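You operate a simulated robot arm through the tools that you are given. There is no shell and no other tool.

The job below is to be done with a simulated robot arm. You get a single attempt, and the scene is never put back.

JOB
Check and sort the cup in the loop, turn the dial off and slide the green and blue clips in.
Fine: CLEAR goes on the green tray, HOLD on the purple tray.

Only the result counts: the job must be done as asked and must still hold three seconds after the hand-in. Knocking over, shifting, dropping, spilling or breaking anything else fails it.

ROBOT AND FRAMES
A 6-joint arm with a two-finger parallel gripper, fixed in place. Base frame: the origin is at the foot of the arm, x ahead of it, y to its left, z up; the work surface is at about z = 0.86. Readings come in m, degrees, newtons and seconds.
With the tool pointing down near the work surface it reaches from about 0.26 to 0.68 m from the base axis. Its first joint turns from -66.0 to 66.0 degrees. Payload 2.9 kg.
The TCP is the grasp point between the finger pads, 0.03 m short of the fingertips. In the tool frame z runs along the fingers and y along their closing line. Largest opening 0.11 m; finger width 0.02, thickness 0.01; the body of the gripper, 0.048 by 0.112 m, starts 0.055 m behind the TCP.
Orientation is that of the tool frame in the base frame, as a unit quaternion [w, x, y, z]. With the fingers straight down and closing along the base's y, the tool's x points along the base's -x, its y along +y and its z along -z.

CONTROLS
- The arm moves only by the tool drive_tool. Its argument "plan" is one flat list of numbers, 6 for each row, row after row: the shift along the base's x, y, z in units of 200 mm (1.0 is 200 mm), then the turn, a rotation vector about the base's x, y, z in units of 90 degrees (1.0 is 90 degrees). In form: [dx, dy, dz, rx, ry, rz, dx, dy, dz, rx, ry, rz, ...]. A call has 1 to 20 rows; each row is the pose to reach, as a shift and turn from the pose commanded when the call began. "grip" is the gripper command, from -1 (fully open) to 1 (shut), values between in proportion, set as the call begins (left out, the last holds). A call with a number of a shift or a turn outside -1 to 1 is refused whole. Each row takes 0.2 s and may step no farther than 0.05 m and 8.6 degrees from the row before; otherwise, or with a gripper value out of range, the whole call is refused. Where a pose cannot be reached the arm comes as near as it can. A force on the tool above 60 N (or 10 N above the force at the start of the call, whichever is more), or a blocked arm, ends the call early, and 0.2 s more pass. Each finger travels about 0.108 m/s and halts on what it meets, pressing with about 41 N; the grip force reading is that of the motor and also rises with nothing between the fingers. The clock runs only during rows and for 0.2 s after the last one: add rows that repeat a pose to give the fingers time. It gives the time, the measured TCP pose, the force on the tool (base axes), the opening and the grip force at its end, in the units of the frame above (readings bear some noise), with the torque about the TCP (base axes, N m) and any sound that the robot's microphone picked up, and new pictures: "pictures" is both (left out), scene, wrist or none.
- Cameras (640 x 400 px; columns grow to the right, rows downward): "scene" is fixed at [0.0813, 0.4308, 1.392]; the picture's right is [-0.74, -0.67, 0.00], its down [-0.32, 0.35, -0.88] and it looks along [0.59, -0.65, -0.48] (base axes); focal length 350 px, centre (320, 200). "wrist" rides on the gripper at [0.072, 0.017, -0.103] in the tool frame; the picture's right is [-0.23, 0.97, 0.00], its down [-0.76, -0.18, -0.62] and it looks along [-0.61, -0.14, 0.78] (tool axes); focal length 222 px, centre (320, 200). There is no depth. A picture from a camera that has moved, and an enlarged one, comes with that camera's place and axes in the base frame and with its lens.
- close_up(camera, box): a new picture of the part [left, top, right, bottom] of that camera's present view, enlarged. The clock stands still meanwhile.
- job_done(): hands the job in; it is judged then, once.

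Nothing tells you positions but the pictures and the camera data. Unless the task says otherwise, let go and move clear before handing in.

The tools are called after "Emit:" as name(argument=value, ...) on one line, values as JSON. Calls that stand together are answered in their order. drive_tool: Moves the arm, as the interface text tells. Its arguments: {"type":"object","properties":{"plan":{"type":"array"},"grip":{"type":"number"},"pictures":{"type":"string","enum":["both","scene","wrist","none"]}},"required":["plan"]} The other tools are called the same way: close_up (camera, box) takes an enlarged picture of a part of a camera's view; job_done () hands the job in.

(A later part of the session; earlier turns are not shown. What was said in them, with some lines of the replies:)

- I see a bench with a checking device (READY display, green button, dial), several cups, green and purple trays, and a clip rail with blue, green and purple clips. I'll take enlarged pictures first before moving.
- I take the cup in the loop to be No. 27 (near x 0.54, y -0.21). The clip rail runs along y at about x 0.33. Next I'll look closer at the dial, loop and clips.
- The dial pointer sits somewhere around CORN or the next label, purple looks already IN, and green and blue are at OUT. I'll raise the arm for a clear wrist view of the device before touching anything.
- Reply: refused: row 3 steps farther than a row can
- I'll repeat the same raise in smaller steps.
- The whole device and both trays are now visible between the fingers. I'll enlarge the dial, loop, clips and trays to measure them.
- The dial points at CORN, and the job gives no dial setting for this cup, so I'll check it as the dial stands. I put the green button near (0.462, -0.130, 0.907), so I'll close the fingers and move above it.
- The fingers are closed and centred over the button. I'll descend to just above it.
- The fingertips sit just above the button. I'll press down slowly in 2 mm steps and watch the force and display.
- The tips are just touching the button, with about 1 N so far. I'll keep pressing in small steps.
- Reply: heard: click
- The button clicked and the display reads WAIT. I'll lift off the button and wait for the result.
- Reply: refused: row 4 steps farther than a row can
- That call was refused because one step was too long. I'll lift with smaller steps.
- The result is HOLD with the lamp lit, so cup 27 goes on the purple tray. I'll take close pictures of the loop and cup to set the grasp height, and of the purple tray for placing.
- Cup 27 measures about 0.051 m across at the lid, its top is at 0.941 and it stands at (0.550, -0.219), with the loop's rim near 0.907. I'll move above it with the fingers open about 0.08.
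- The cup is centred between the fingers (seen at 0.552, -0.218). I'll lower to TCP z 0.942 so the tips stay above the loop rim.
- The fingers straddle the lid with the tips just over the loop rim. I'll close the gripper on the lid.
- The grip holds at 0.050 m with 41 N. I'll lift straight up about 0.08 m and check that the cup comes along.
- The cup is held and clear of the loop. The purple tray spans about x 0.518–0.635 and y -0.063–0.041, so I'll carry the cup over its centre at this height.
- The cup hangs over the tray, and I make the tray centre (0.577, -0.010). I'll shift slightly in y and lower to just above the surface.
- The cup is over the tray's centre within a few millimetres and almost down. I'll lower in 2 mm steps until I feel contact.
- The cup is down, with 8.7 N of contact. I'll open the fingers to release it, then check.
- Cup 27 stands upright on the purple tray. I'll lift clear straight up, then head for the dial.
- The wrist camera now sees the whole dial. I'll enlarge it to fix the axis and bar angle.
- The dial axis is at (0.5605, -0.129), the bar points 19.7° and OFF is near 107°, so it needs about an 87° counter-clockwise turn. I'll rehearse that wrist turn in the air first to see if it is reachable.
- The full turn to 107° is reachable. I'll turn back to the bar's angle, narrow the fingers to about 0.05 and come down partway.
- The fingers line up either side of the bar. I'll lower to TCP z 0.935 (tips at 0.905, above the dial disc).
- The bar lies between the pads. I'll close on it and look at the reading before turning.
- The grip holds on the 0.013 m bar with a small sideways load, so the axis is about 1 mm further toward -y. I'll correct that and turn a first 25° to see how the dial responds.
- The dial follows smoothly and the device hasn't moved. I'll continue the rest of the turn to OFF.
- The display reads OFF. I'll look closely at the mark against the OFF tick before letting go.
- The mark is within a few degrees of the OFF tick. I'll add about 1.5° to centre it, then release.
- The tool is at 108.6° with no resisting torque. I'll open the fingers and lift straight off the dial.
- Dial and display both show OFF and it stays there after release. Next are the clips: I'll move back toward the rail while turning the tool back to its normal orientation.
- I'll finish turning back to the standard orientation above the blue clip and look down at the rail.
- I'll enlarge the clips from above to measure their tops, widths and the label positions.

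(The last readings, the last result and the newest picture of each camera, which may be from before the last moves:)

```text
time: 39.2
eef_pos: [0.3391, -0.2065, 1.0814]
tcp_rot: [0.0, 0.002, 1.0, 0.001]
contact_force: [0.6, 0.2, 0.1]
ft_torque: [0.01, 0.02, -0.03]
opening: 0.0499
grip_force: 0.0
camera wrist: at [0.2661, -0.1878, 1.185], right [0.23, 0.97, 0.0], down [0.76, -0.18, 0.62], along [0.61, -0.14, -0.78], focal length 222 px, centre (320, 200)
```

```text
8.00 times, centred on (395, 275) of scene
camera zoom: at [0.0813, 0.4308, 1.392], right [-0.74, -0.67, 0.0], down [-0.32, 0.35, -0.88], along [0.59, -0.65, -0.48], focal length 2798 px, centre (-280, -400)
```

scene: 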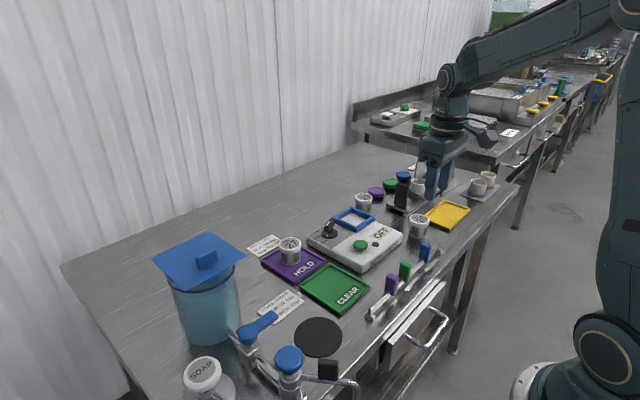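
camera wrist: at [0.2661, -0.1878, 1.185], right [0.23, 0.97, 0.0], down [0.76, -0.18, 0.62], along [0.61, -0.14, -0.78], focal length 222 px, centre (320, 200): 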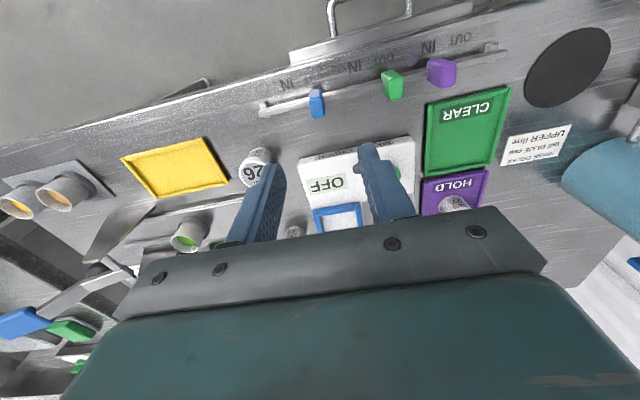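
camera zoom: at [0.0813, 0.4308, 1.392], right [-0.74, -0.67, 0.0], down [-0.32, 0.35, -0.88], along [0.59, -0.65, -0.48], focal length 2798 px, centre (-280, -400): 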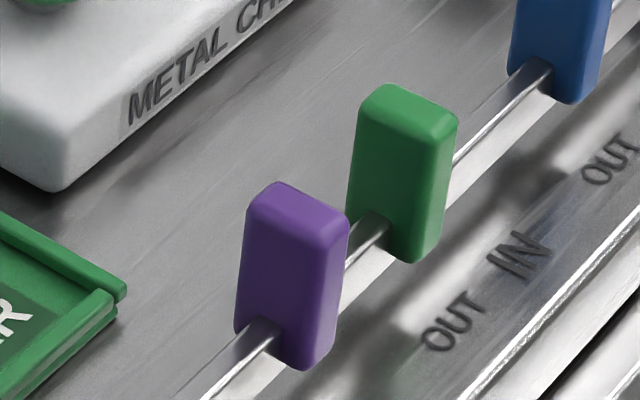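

Blue's top is at (0.338, -0.208, 0.924) at OUT, with its IN label near y -0.245. Green is at (0.338, -0.120), its IN near y -0.157; purple is already at its IN. I'll lower over the blue clip with the tips kept above the rail.

Emit:
drive_tool(plan=[0, -0.005, -0.2, 0, 0, 0, 0, -0.005, -0.4, 0, 0, 0, 0, -0.005, -0.55, 0, 0, 0, 0, -0.005, -0.65, 0, 0, 0, 0, -0.005, -0.71, 0, 0, 0, 0, -0.005, -0.75, 0, 0, 0, 0, -0.005, -0.75, 0, 0, 0])

Emit:
close_up(camera="scene", box=[395, 215, 455, 275])

Emit:
close_up(camera="wrist", box=[220, 60, 480, 240])

```text
time: 40.8
eef_pos: [0.3389, -0.2071, 0.9324]
tcp_rot: [0.0, 0.001, 1.0, -0.001]
contact_force: [0.2, 0.5, 0.1]
ft_torque: [0.02, 0.03, 0.01]
opening: 0.0501
grip_force: 0.1
camera wrist: at [0.2667, -0.1893, 1.0348], right [0.23, 0.97, 0.0], down [0.76, -0.18, 0.62], along [0.61, -0.14, -0.78], focal length 222 px, centre (320, 200)
```

scene: 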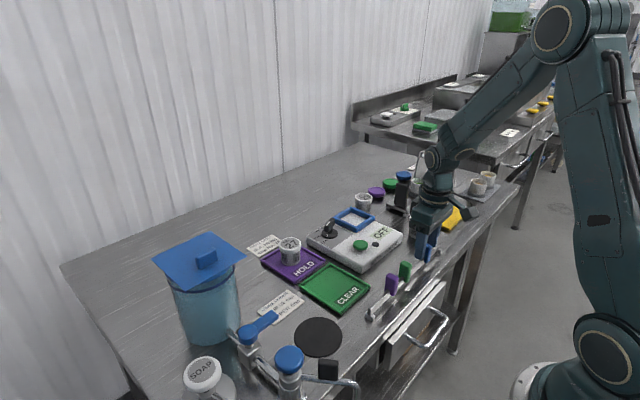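
wrist: 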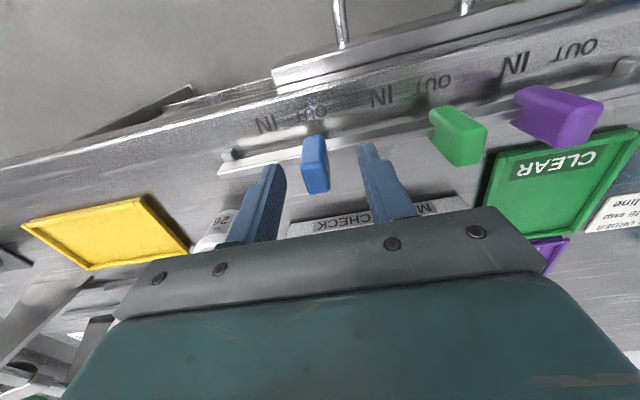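

```text
6.67 times, centred on (425, 245) of scene
camera zoom: at [0.0813, 0.4308, 1.392], right [-0.74, -0.67, 0.0], down [-0.32, 0.35, -0.88], along [0.59, -0.65, -0.48], focal length 2332 px, centre (-380, -100)
```

zoom: 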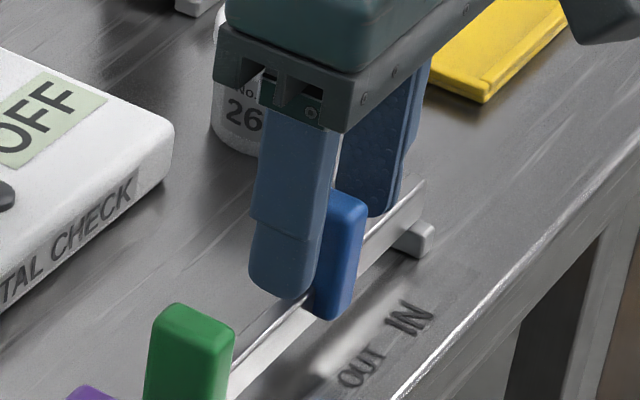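

```text
2.22 times, centred on (350, 150) of wrist
camera zoom: at [0.2667, -0.1893, 1.0348], right [0.23, 0.97, 0.0], down [0.76, -0.18, 0.62], along [0.61, -0.14, -0.78], focal length 494 px, centre (253, 311)
```

zoom: 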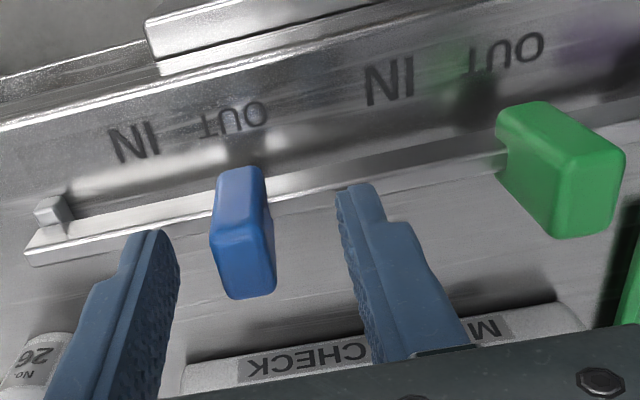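

The fingers straddle the blue clip with clearance over the rail. I'll close on it.

Emit:
drive_tool(plan=[0, 0, 0, 0, 0, 0, 0, 0, 0, 0, 0, 0, 0, 0, 0, 0, 0, 0], grip=0.9, pictures="none")

Emit:
close_up(camera="wrist", box=[220, 60, 480, 240])

```text
time: 41.6
eef_pos: [0.3393, -0.2101, 0.9328]
tcp_rot: [0.001, 0.002, 1.0, -0.002]
contact_force: [-1.0, -26.3, -8.1]
ft_torque: [-0.13, -0.52, 0.34]
opening: 0.0158
grip_force: 45.4
```

```text
2.22 times, centred on (350, 150) of wrist
camera zoom: at [0.2667, -0.1912, 1.035], right [0.23, 0.97, 0.0], down [0.76, -0.18, 0.62], along [0.61, -0.15, -0.78], focal length 494 px, centre (253, 311)
```

zoom: 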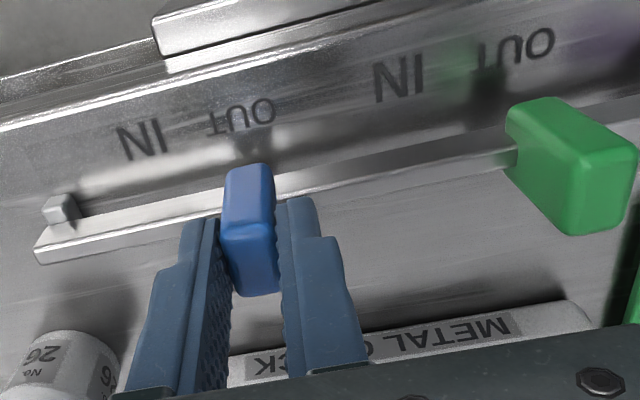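

The clip is gripped at 0.016 m; it sits near y -0.210. I'll slide it toward -y to its IN position in small steps.

Emit:
drive_tool(plan=[0, -0.025, 0, 0, 0, 0, 0, -0.05, 0, 0, 0, 0, 0, -0.075, 0, 0, 0, 0, 0, -0.1, 0, 0, 0, 0, 0, -0.125, 0, 0, 0, 0, 0, -0.15, 0, 0, 0, 0, 0, -0.175, 0, 0, 0, 0, 0, -0.195, 0, 0, 0, 0, 0, -0.195, 0, 0, 0, 0])

Emit:
close_up(camera="wrist", box=[220, 60, 480, 240])

Emit:
close_up(camera="scene", box=[395, 215, 455, 275])

```text
time: 43.6
eef_pos: [0.3391, -0.2465, 0.9328]
tcp_rot: [0.001, -0.001, 1.0, 0.0]
contact_force: [-1.4, 6.2, 26.7]
ft_torque: [0.19, 0.01, -0.23]
opening: 0.0157
grip_force: 45.1
camera wrist: at [0.2665, -0.2283, 1.0348], right [0.23, 0.97, 0.0], down [0.76, -0.18, 0.63], along [0.61, -0.14, -0.78], focal length 222 px, centre (320, 200)
```

scene: 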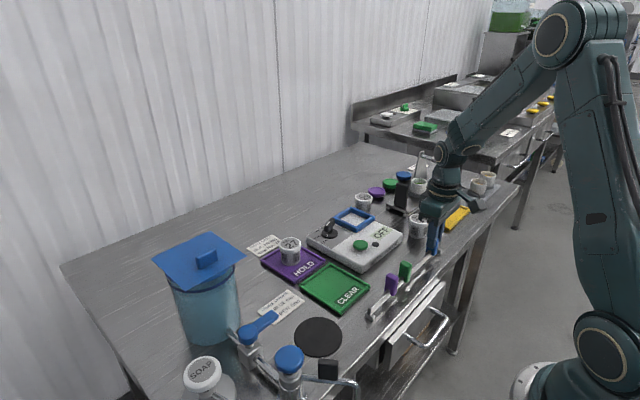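
wrist: 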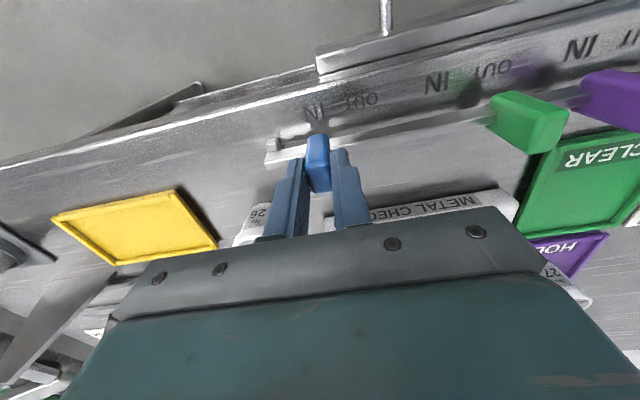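

```text
2.22 times, centred on (350, 150) of wrist
camera zoom: at [0.2665, -0.2283, 1.0348], right [0.23, 0.97, 0.0], down [0.76, -0.18, 0.63], along [0.61, -0.14, -0.78], focal length 494 px, centre (253, 311)
```

zoom: 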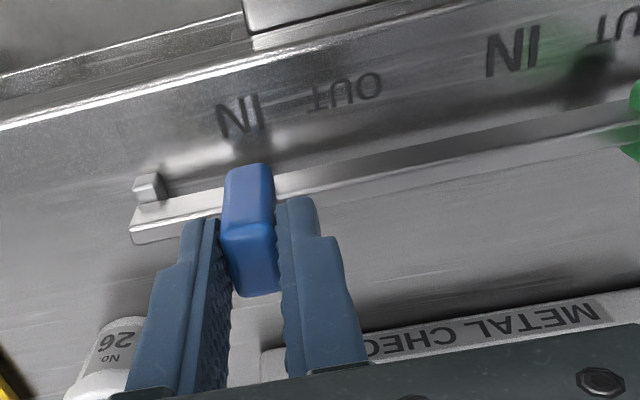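

```text
6.67 times, centred on (425, 245) of scene
camera zoom: at [0.081, 0.4312, 1.3919], right [-0.74, -0.67, 0.0], down [-0.32, 0.35, -0.88], along [0.59, -0.65, -0.48], focal length 2332 px, centre (-380, -100)
```

zoom: 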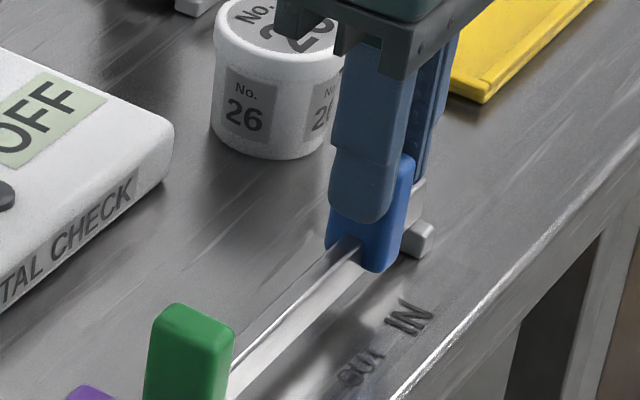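

The blue clip is now beside its IN label. I'll nudge 2 mm further to see whether it is against its stop.

Emit:
drive_tool(plan=[0, -0.005, 0, 0, 0, 0, 0, -0.01, 0, 0, 0, 0, 0, -0.01, 0, 0, 0, 0], pictures="none")

Emit:
close_up(camera="wrist", box=[220, 60, 480, 240])

```text
time: 44.4
eef_pos: [0.3384, -0.2473, 0.9324]
tcp_rot: [0.0, -0.003, 1.0, 0.002]
contact_force: [0.8, 26.4, 29.8]
ft_torque: [0.3, -0.1, -0.34]
opening: 0.0158
grip_force: 45.1
```

```text
2.22 times, centred on (350, 150) of wrist
camera zoom: at [0.2668, -0.2291, 1.0349], right [0.22, 0.97, 0.0], down [0.76, -0.18, 0.62], along [0.61, -0.14, -0.78], focal length 494 px, centre (253, 311)
```

zoom: 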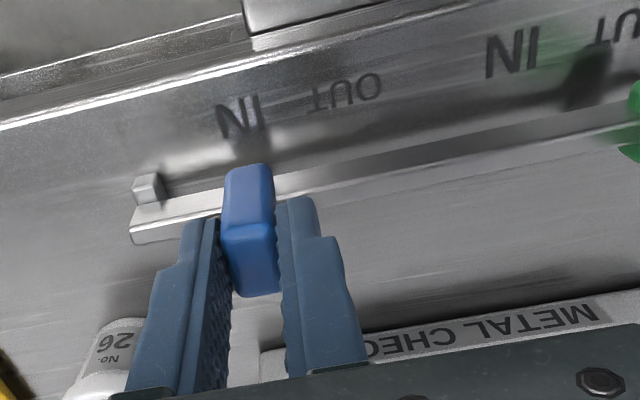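

The y force rose to 26 N, so blue is against its IN stop. I'll release it and lift clear.

Emit:
drive_tool(plan=[0, 0, 0, 0, 0, 0, 0, 0, 0, 0, 0, 0, 0, 0, 0, 0, 0, 0, 0, 0, 0.1, 0, 0, 0, 0, 0, 0.25, 0, 0, 0, 0, 0.1, 0.4, 0, 0, 0, 0, 0.2, 0.5, 0, 0, 0, 0, 0.3, 0.5, 0, 0, 0, 0, 0.3, 0.5, 0, 0, 0], grip=0.09)

Emit:
close_up(camera="wrist", box=[220, 40, 480, 220])

Emit:
close_up(camera="scene", box=[370, 220, 460, 310])

```text
time: 46.4
eef_pos: [0.3377, -0.1885, 1.0319]
tcp_rot: [0.0, 0.0, 1.0, 0.0]
contact_force: [-0.3, 0.4, 1.0]
ft_torque: [-0.01, 0.02, -0.03]
opening: 0.05
grip_force: 0.0
camera wrist: at [0.2664, -0.1701, 1.1345], right [0.23, 0.97, 0.0], down [0.76, -0.18, 0.62], along [0.61, -0.14, -0.78], focal length 222 px, centre (320, 200)
```

scene: 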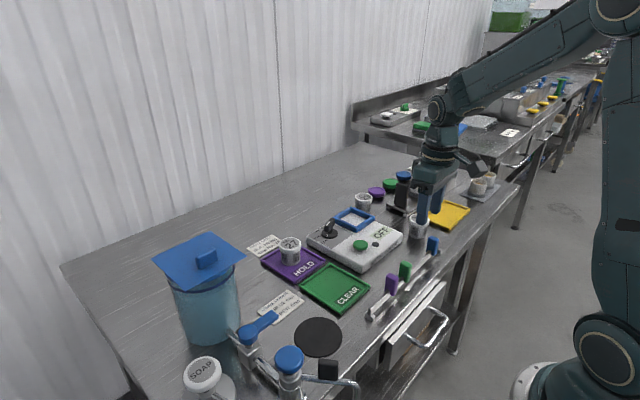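
wrist: 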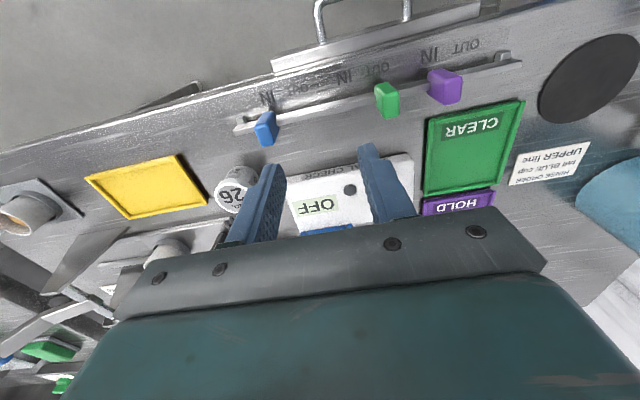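

```text
2.22 times, centred on (350, 130) of wrist
camera zoom: at [0.2664, -0.1701, 1.1345], right [0.23, 0.97, 0.0], down [0.76, -0.18, 0.62], along [0.61, -0.14, -0.78], focal length 494 px, centre (253, 356)
```

zoom: 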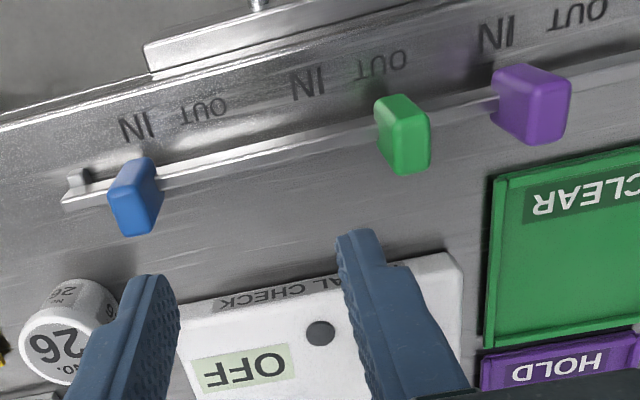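

```text
4.44 times, centred on (415, 265) of scene
camera zoom: at [0.0813, 0.4309, 1.392], right [-0.74, -0.67, 0.0], down [-0.32, 0.35, -0.88], along [0.59, -0.65, -0.48], focal length 1554 px, centre (-102, -89)
```

zoom: 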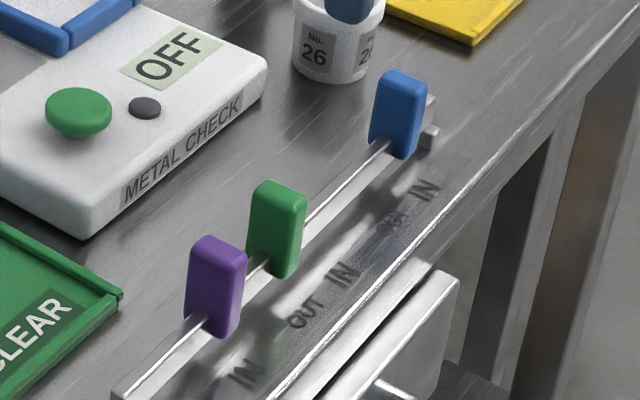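

Blue sits at IN and purple is unchanged. Now I'll move over the green clip (about y -0.122) with a narrower opening of 0.04 so the finger stays clear of purple.

Emit:
drive_tool(plan=[0, 0.12, 0, 0, 0, 0, 0, 0.24, 0, 0, 0, 0, 0, 0.33, 0, 0, 0, 0, 0, 0.33, -0.1, 0, 0, 0, 0, 0.33, -0.2, 0, 0, 0, 0, 0.33, -0.3, 0, 0, 0, 0, 0.33, -0.3, 0, 0, 0], grip=0.27)

Emit:
close_up(camera="wrist", box=[220, 40, 480, 220])

Emit:
close_up(camera="scene", box=[370, 210, 450, 300])

```text
time: 48.0
eef_pos: [0.3388, -0.1222, 0.972]
tcp_rot: [0.0, 0.001, 1.0, 0.0]
contact_force: [-0.7, -0.3, 0.0]
ft_torque: [0.01, -0.02, 0.0]
opening: 0.0401
grip_force: 0.0
camera wrist: at [0.2662, -0.1038, 1.0746], right [0.23, 0.97, 0.0], down [0.76, -0.18, 0.62], along [0.61, -0.14, -0.78], focal length 222 px, centre (320, 200)
```

scene: 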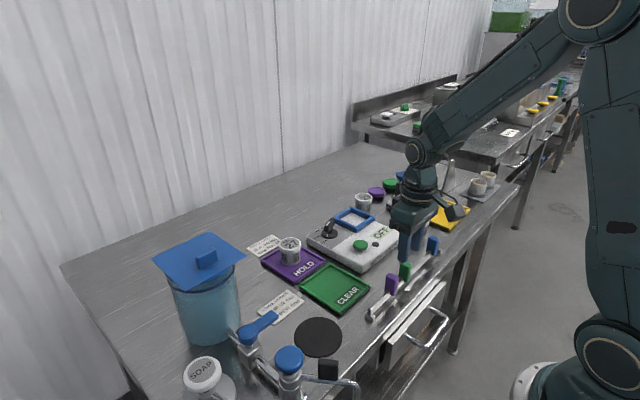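
wrist: 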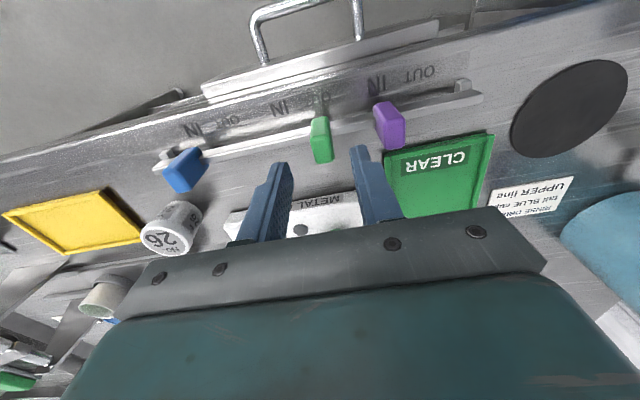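

```text
2.22 times, centred on (350, 130) of wrist
camera zoom: at [0.2662, -0.1038, 1.0746], right [0.23, 0.97, 0.0], down [0.76, -0.18, 0.62], along [0.61, -0.14, -0.78], focal length 494 px, centre (253, 356)
```

zoom: 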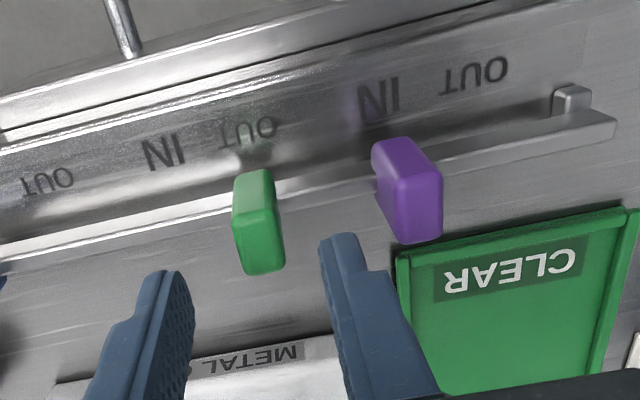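

```text
4.44 times, centred on (410, 255) of scene
camera zoom: at [0.0813, 0.4308, 1.392], right [-0.74, -0.67, 0.0], down [-0.32, 0.35, -0.88], along [0.59, -0.65, -0.48], focal length 1554 px, centre (-80, -44)
```

zoom: 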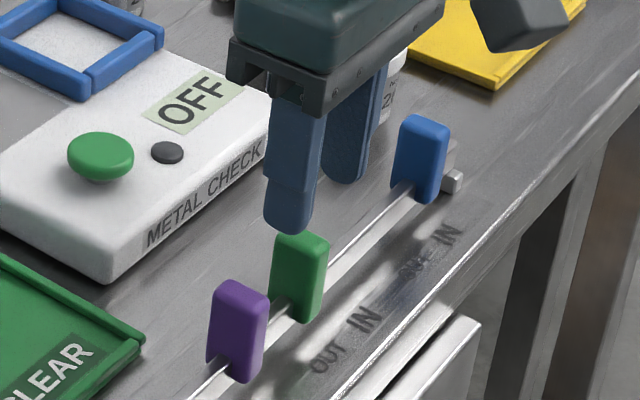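

The green clip is between the fingers, about 2 mm toward +y from centre. I'll shift that much and lower to the same height used for blue.

Emit:
drive_tool(plan=[0, 0.009, -0.05, 0, 0, 0, 0, 0.009, -0.12, 0, 0, 0, 0, 0.009, -0.17, 0, 0, 0, 0, 0.009, -0.2, 0, 0, 0, 0, 0.009, -0.2, 0, 0, 0])

Emit:
close_up(camera="wrist", box=[220, 60, 480, 240])

Emit:
close_up(camera="scene", box=[370, 210, 450, 300])

```text
time: 49.2
eef_pos: [0.339, -0.1211, 0.9319]
tcp_rot: [0.0, 0.0, 1.0, 0.0]
contact_force: [0.7, 0.7, -0.5]
ft_torque: [0.03, 0.0, -0.04]
opening: 0.0402
grip_force: 0.1
camera wrist: at [0.2668, -0.1028, 1.0342], right [0.23, 0.97, 0.0], down [0.76, -0.18, 0.62], along [0.61, -0.14, -0.78], focal length 222 px, centre (320, 200)
```

scene: 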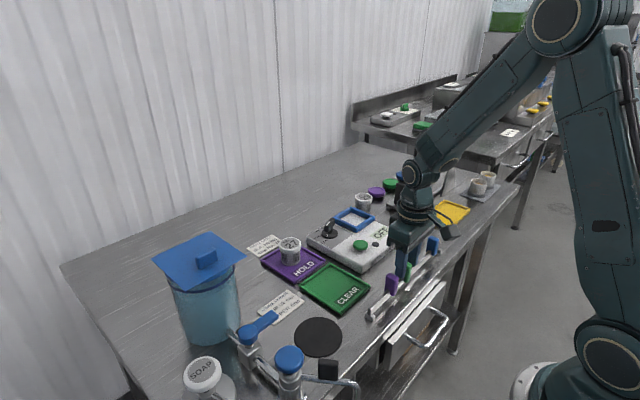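
wrist: 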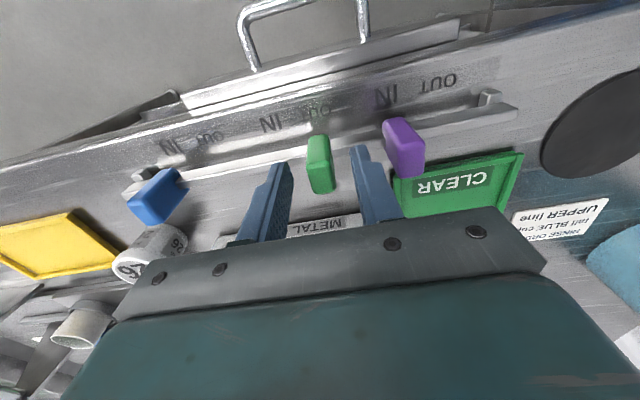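

```text
2.22 times, centred on (350, 150) of wrist
camera zoom: at [0.2668, -0.1028, 1.0342], right [0.23, 0.97, 0.0], down [0.76, -0.18, 0.62], along [0.61, -0.14, -0.78], focal length 494 px, centre (253, 311)
```

zoom: 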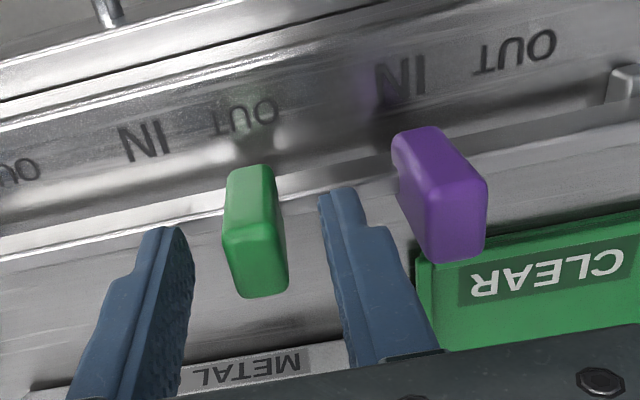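

```text
4.44 times, centred on (410, 255) of scene
camera zoom: at [0.0813, 0.4308, 1.392], right [-0.74, -0.67, 0.0], down [-0.32, 0.35, -0.88], along [0.59, -0.65, -0.48], focal length 1554 px, centre (-80, -44)
```

zoom: 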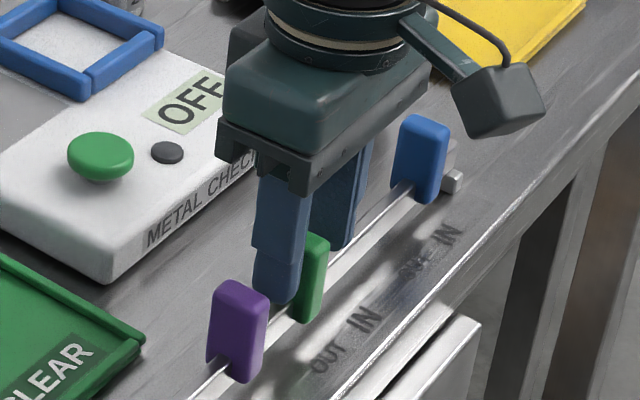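

The fingers straddle the green clip, with a clear gap to purple. I'll close on the green clip.

Emit:
drive_tool(plan=[0, 0, 0, 0, 0, 0, 0, 0, 0, 0, 0, 0, 0, 0, 0, 0, 0, 0], grip=0.9, pictures="none")

```text
time: 50.0
eef_pos: [0.3384, -0.1209, 0.9316]
tcp_rot: [0.0, 0.0, 1.0, -0.001]
contact_force: [-0.3, 0.9, -4.9]
ft_torque: [0.0, -0.22, 0.01]
opening: 0.0157
grip_force: 45.2
```

Green is gripped at 0.016 m with almost no side load. I'll slide it toward -y about 0.0375 m to its IN position.

Emit:
drive_tool(plan=[0, -0.025, 0, 0, 0, 0, 0, -0.05, 0, 0, 0, 0, 0, -0.075, 0, 0, 0, 0, 0, -0.1, 0, 0, 0, 0, 0, -0.125, 0, 0, 0, 0, 0, -0.15, 0, 0, 0, 0, 0, -0.175, 0, 0, 0, 0, 0, -0.1875, 0, 0, 0, 0, 0, -0.1875, 0, 0, 0, 0])

Emit:
close_up(camera="wrist", box=[220, 60, 480, 240])

Emit:
close_up(camera="scene", box=[370, 210, 450, 300])

```text
time: 52.0
eef_pos: [0.3379, -0.156, 0.9312]
tcp_rot: [-0.002, -0.001, 1.0, 0.002]
contact_force: [-2.5, 14.4, -13.7]
ft_torque: [0.06, 0.29, -0.3]
opening: 0.0155
grip_force: 45.3
camera wrist: at [0.2671, -0.1389, 1.0345], right [0.23, 0.97, 0.0], down [0.76, -0.18, 0.62], along [0.61, -0.14, -0.78], focal length 222 px, centre (320, 200)
```

scene: 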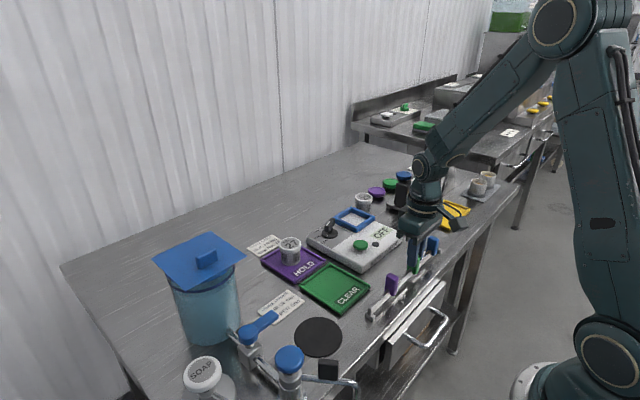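
wrist: 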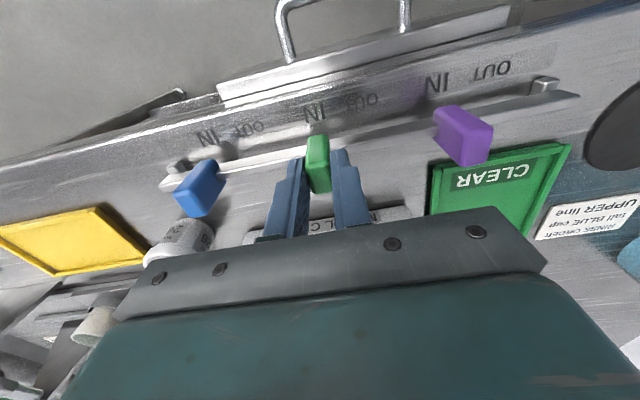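

```text
2.22 times, centred on (350, 150) of wrist
camera zoom: at [0.2671, -0.1389, 1.0345], right [0.23, 0.97, 0.0], down [0.76, -0.18, 0.62], along [0.61, -0.14, -0.78], focal length 494 px, centre (253, 311)
```

zoom: 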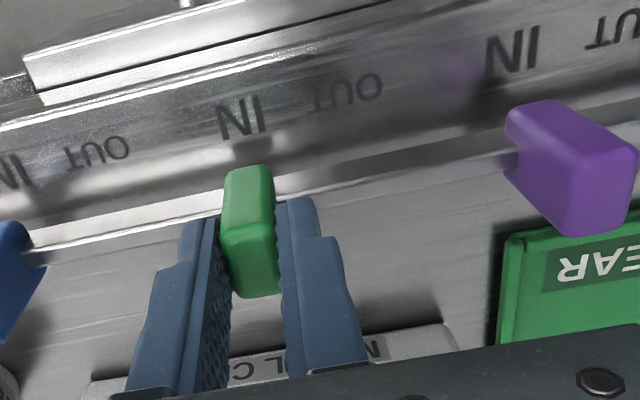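

```text
4.44 times, centred on (410, 255) of scene
camera zoom: at [0.0814, 0.4312, 1.3919], right [-0.74, -0.67, 0.0], down [-0.32, 0.35, -0.88], along [0.59, -0.65, -0.48], focal length 1554 px, centre (-80, -44)
```

zoom: 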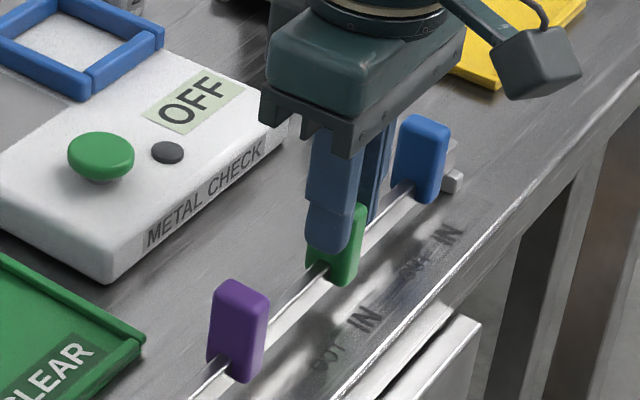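

Green is beside its IN label and the load is building. I'll nudge 1.5 mm more to confirm it is at its stop.

Emit:
drive_tool(plan=[0, -0.004, 0, 0, 0, 0, 0, -0.0075, 0, 0, 0, 0, 0, -0.0075, 0, 0, 0, 0], pictures="none")

```text
time: 52.8
eef_pos: [0.3386, -0.1559, 0.9323]
tcp_rot: [-0.001, -0.002, 1.0, 0.003]
contact_force: [-0.5, 32.4, -6.8]
ft_torque: [0.1, 1.14, -0.42]
opening: 0.0159
grip_force: 45.0
```

The force rose to 32 N with no further motion, so green is at its stop. I'll release and lift straight up, then check everything.

Emit:
drive_tool(plan=[0, 0.003, 0, 0, 0, 0, 0, 0.003, 0, 0, 0, 0, 0, 0.003, 0, 0, 0, 0, 0, 0.003, 0.1, 0, 0, 0, 0, 0.003, 0.25, 0, 0, 0, 0, 0.003, 0.45, 0, 0, 0, 0, 0.003, 0.65, 0, 0, 0, 0, 0.003, 0.85, 0, 0, 0, 0, 0.003, 0.85, 0, 0, 0], grip=0.2)

Emit:
close_up(camera="wrist", box=[220, 40, 520, 220])

Emit:
close_up(camera="scene", box=[360, 210, 460, 310])

Emit:
close_up(camera="scene", box=[240, 190, 420, 310])

```text
time: 54.8
eef_pos: [0.3407, -0.1595, 1.1031]
tcp_rot: [0.0, 0.0, 1.0, 0.0]
contact_force: [0.0, -0.6, 0.4]
ft_torque: [0.02, -0.03, 0.01]
opening: 0.0439
grip_force: 0.1
camera wrist: at [0.268, -0.1413, 1.2057], right [0.23, 0.97, 0.0], down [0.76, -0.18, 0.62], along [0.61, -0.14, -0.78], focal length 222 px, centre (320, 200)
```

scene: 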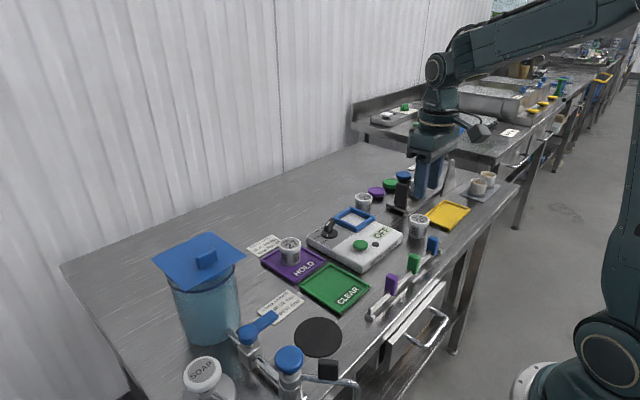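
wrist: 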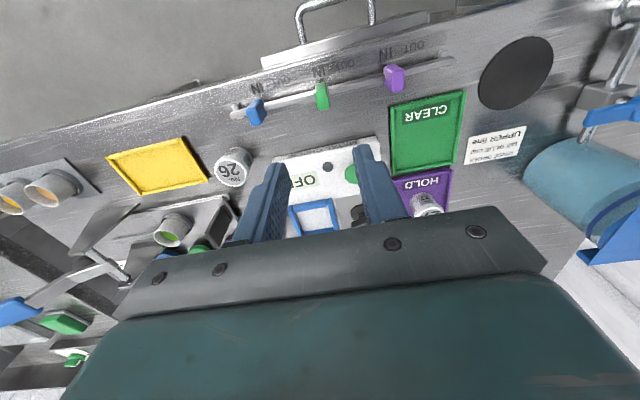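

```text
2.13 times, centred on (370, 130) of wrist
camera zoom: at [0.268, -0.1413, 1.2057], right [0.23, 0.97, 0.0], down [0.76, -0.18, 0.62], along [0.61, -0.14, -0.78], focal length 474 px, centre (213, 349)
```

zoom: 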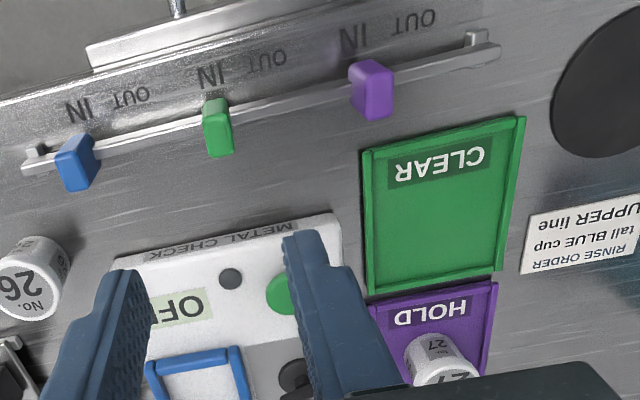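

```text
4.00 times, centred on (410, 260) of scene
camera zoom: at [0.0813, 0.4308, 1.392], right [-0.74, -0.67, 0.0], down [-0.32, 0.35, -0.88], along [0.59, -0.65, -0.48], focal length 1399 px, centre (-40, -40)
```

zoom: 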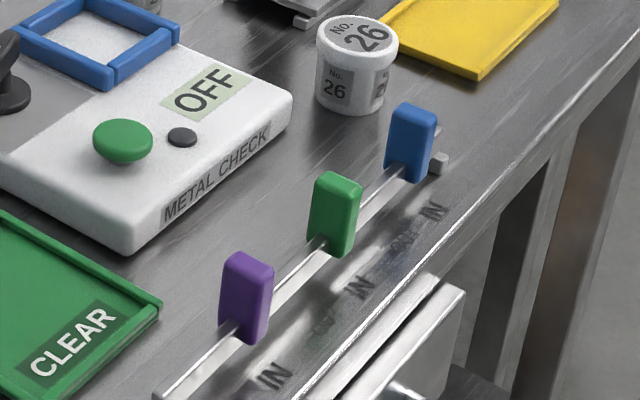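

```text
3.33 times, centred on (330, 250) of scene
camera zoom: at [0.0813, 0.4308, 1.392], right [-0.74, -0.67, 0.0], down [-0.32, 0.35, -0.88], along [0.59, -0.65, -0.48], focal length 1166 px, centre (287, 33)
```

zoom: 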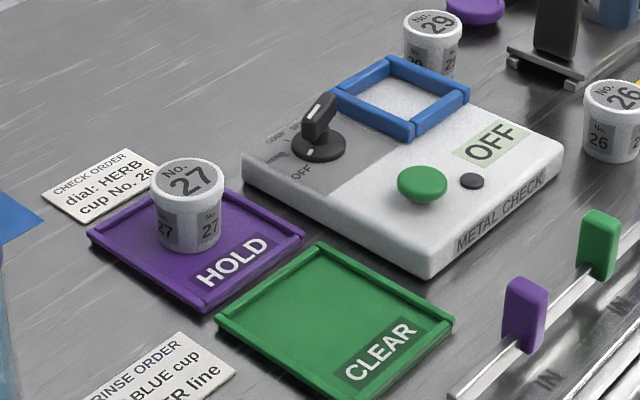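

Cup 27 stands upright on the HOLD tray, and the dial and display read OFF. Green and blue are at IN with purple and everything else unmoved. The gripper is open and well clear, so I'm handing in.

Emit:
job_done()

```text
The job is handed in.
```

The job is handed in: all three parts are done, and nothing else looked out of place in the last pictures.

- **Cup in the loop (No. 27):** I pressed the green button and the display read HOLD, so the cup now stands upright on the purple tray.
- **Dial:** it is turned to OFF, and the display reads OFF.
- **Clips:** the green and blue clips are both pushed in until they stopped. The purple clip was already in, so I left it alone.

I ran the check with the dial where it was, on CORN. The check-order card on the bench says HERB, but it is for cup No. 26, so I didn't apply it to No. 27.
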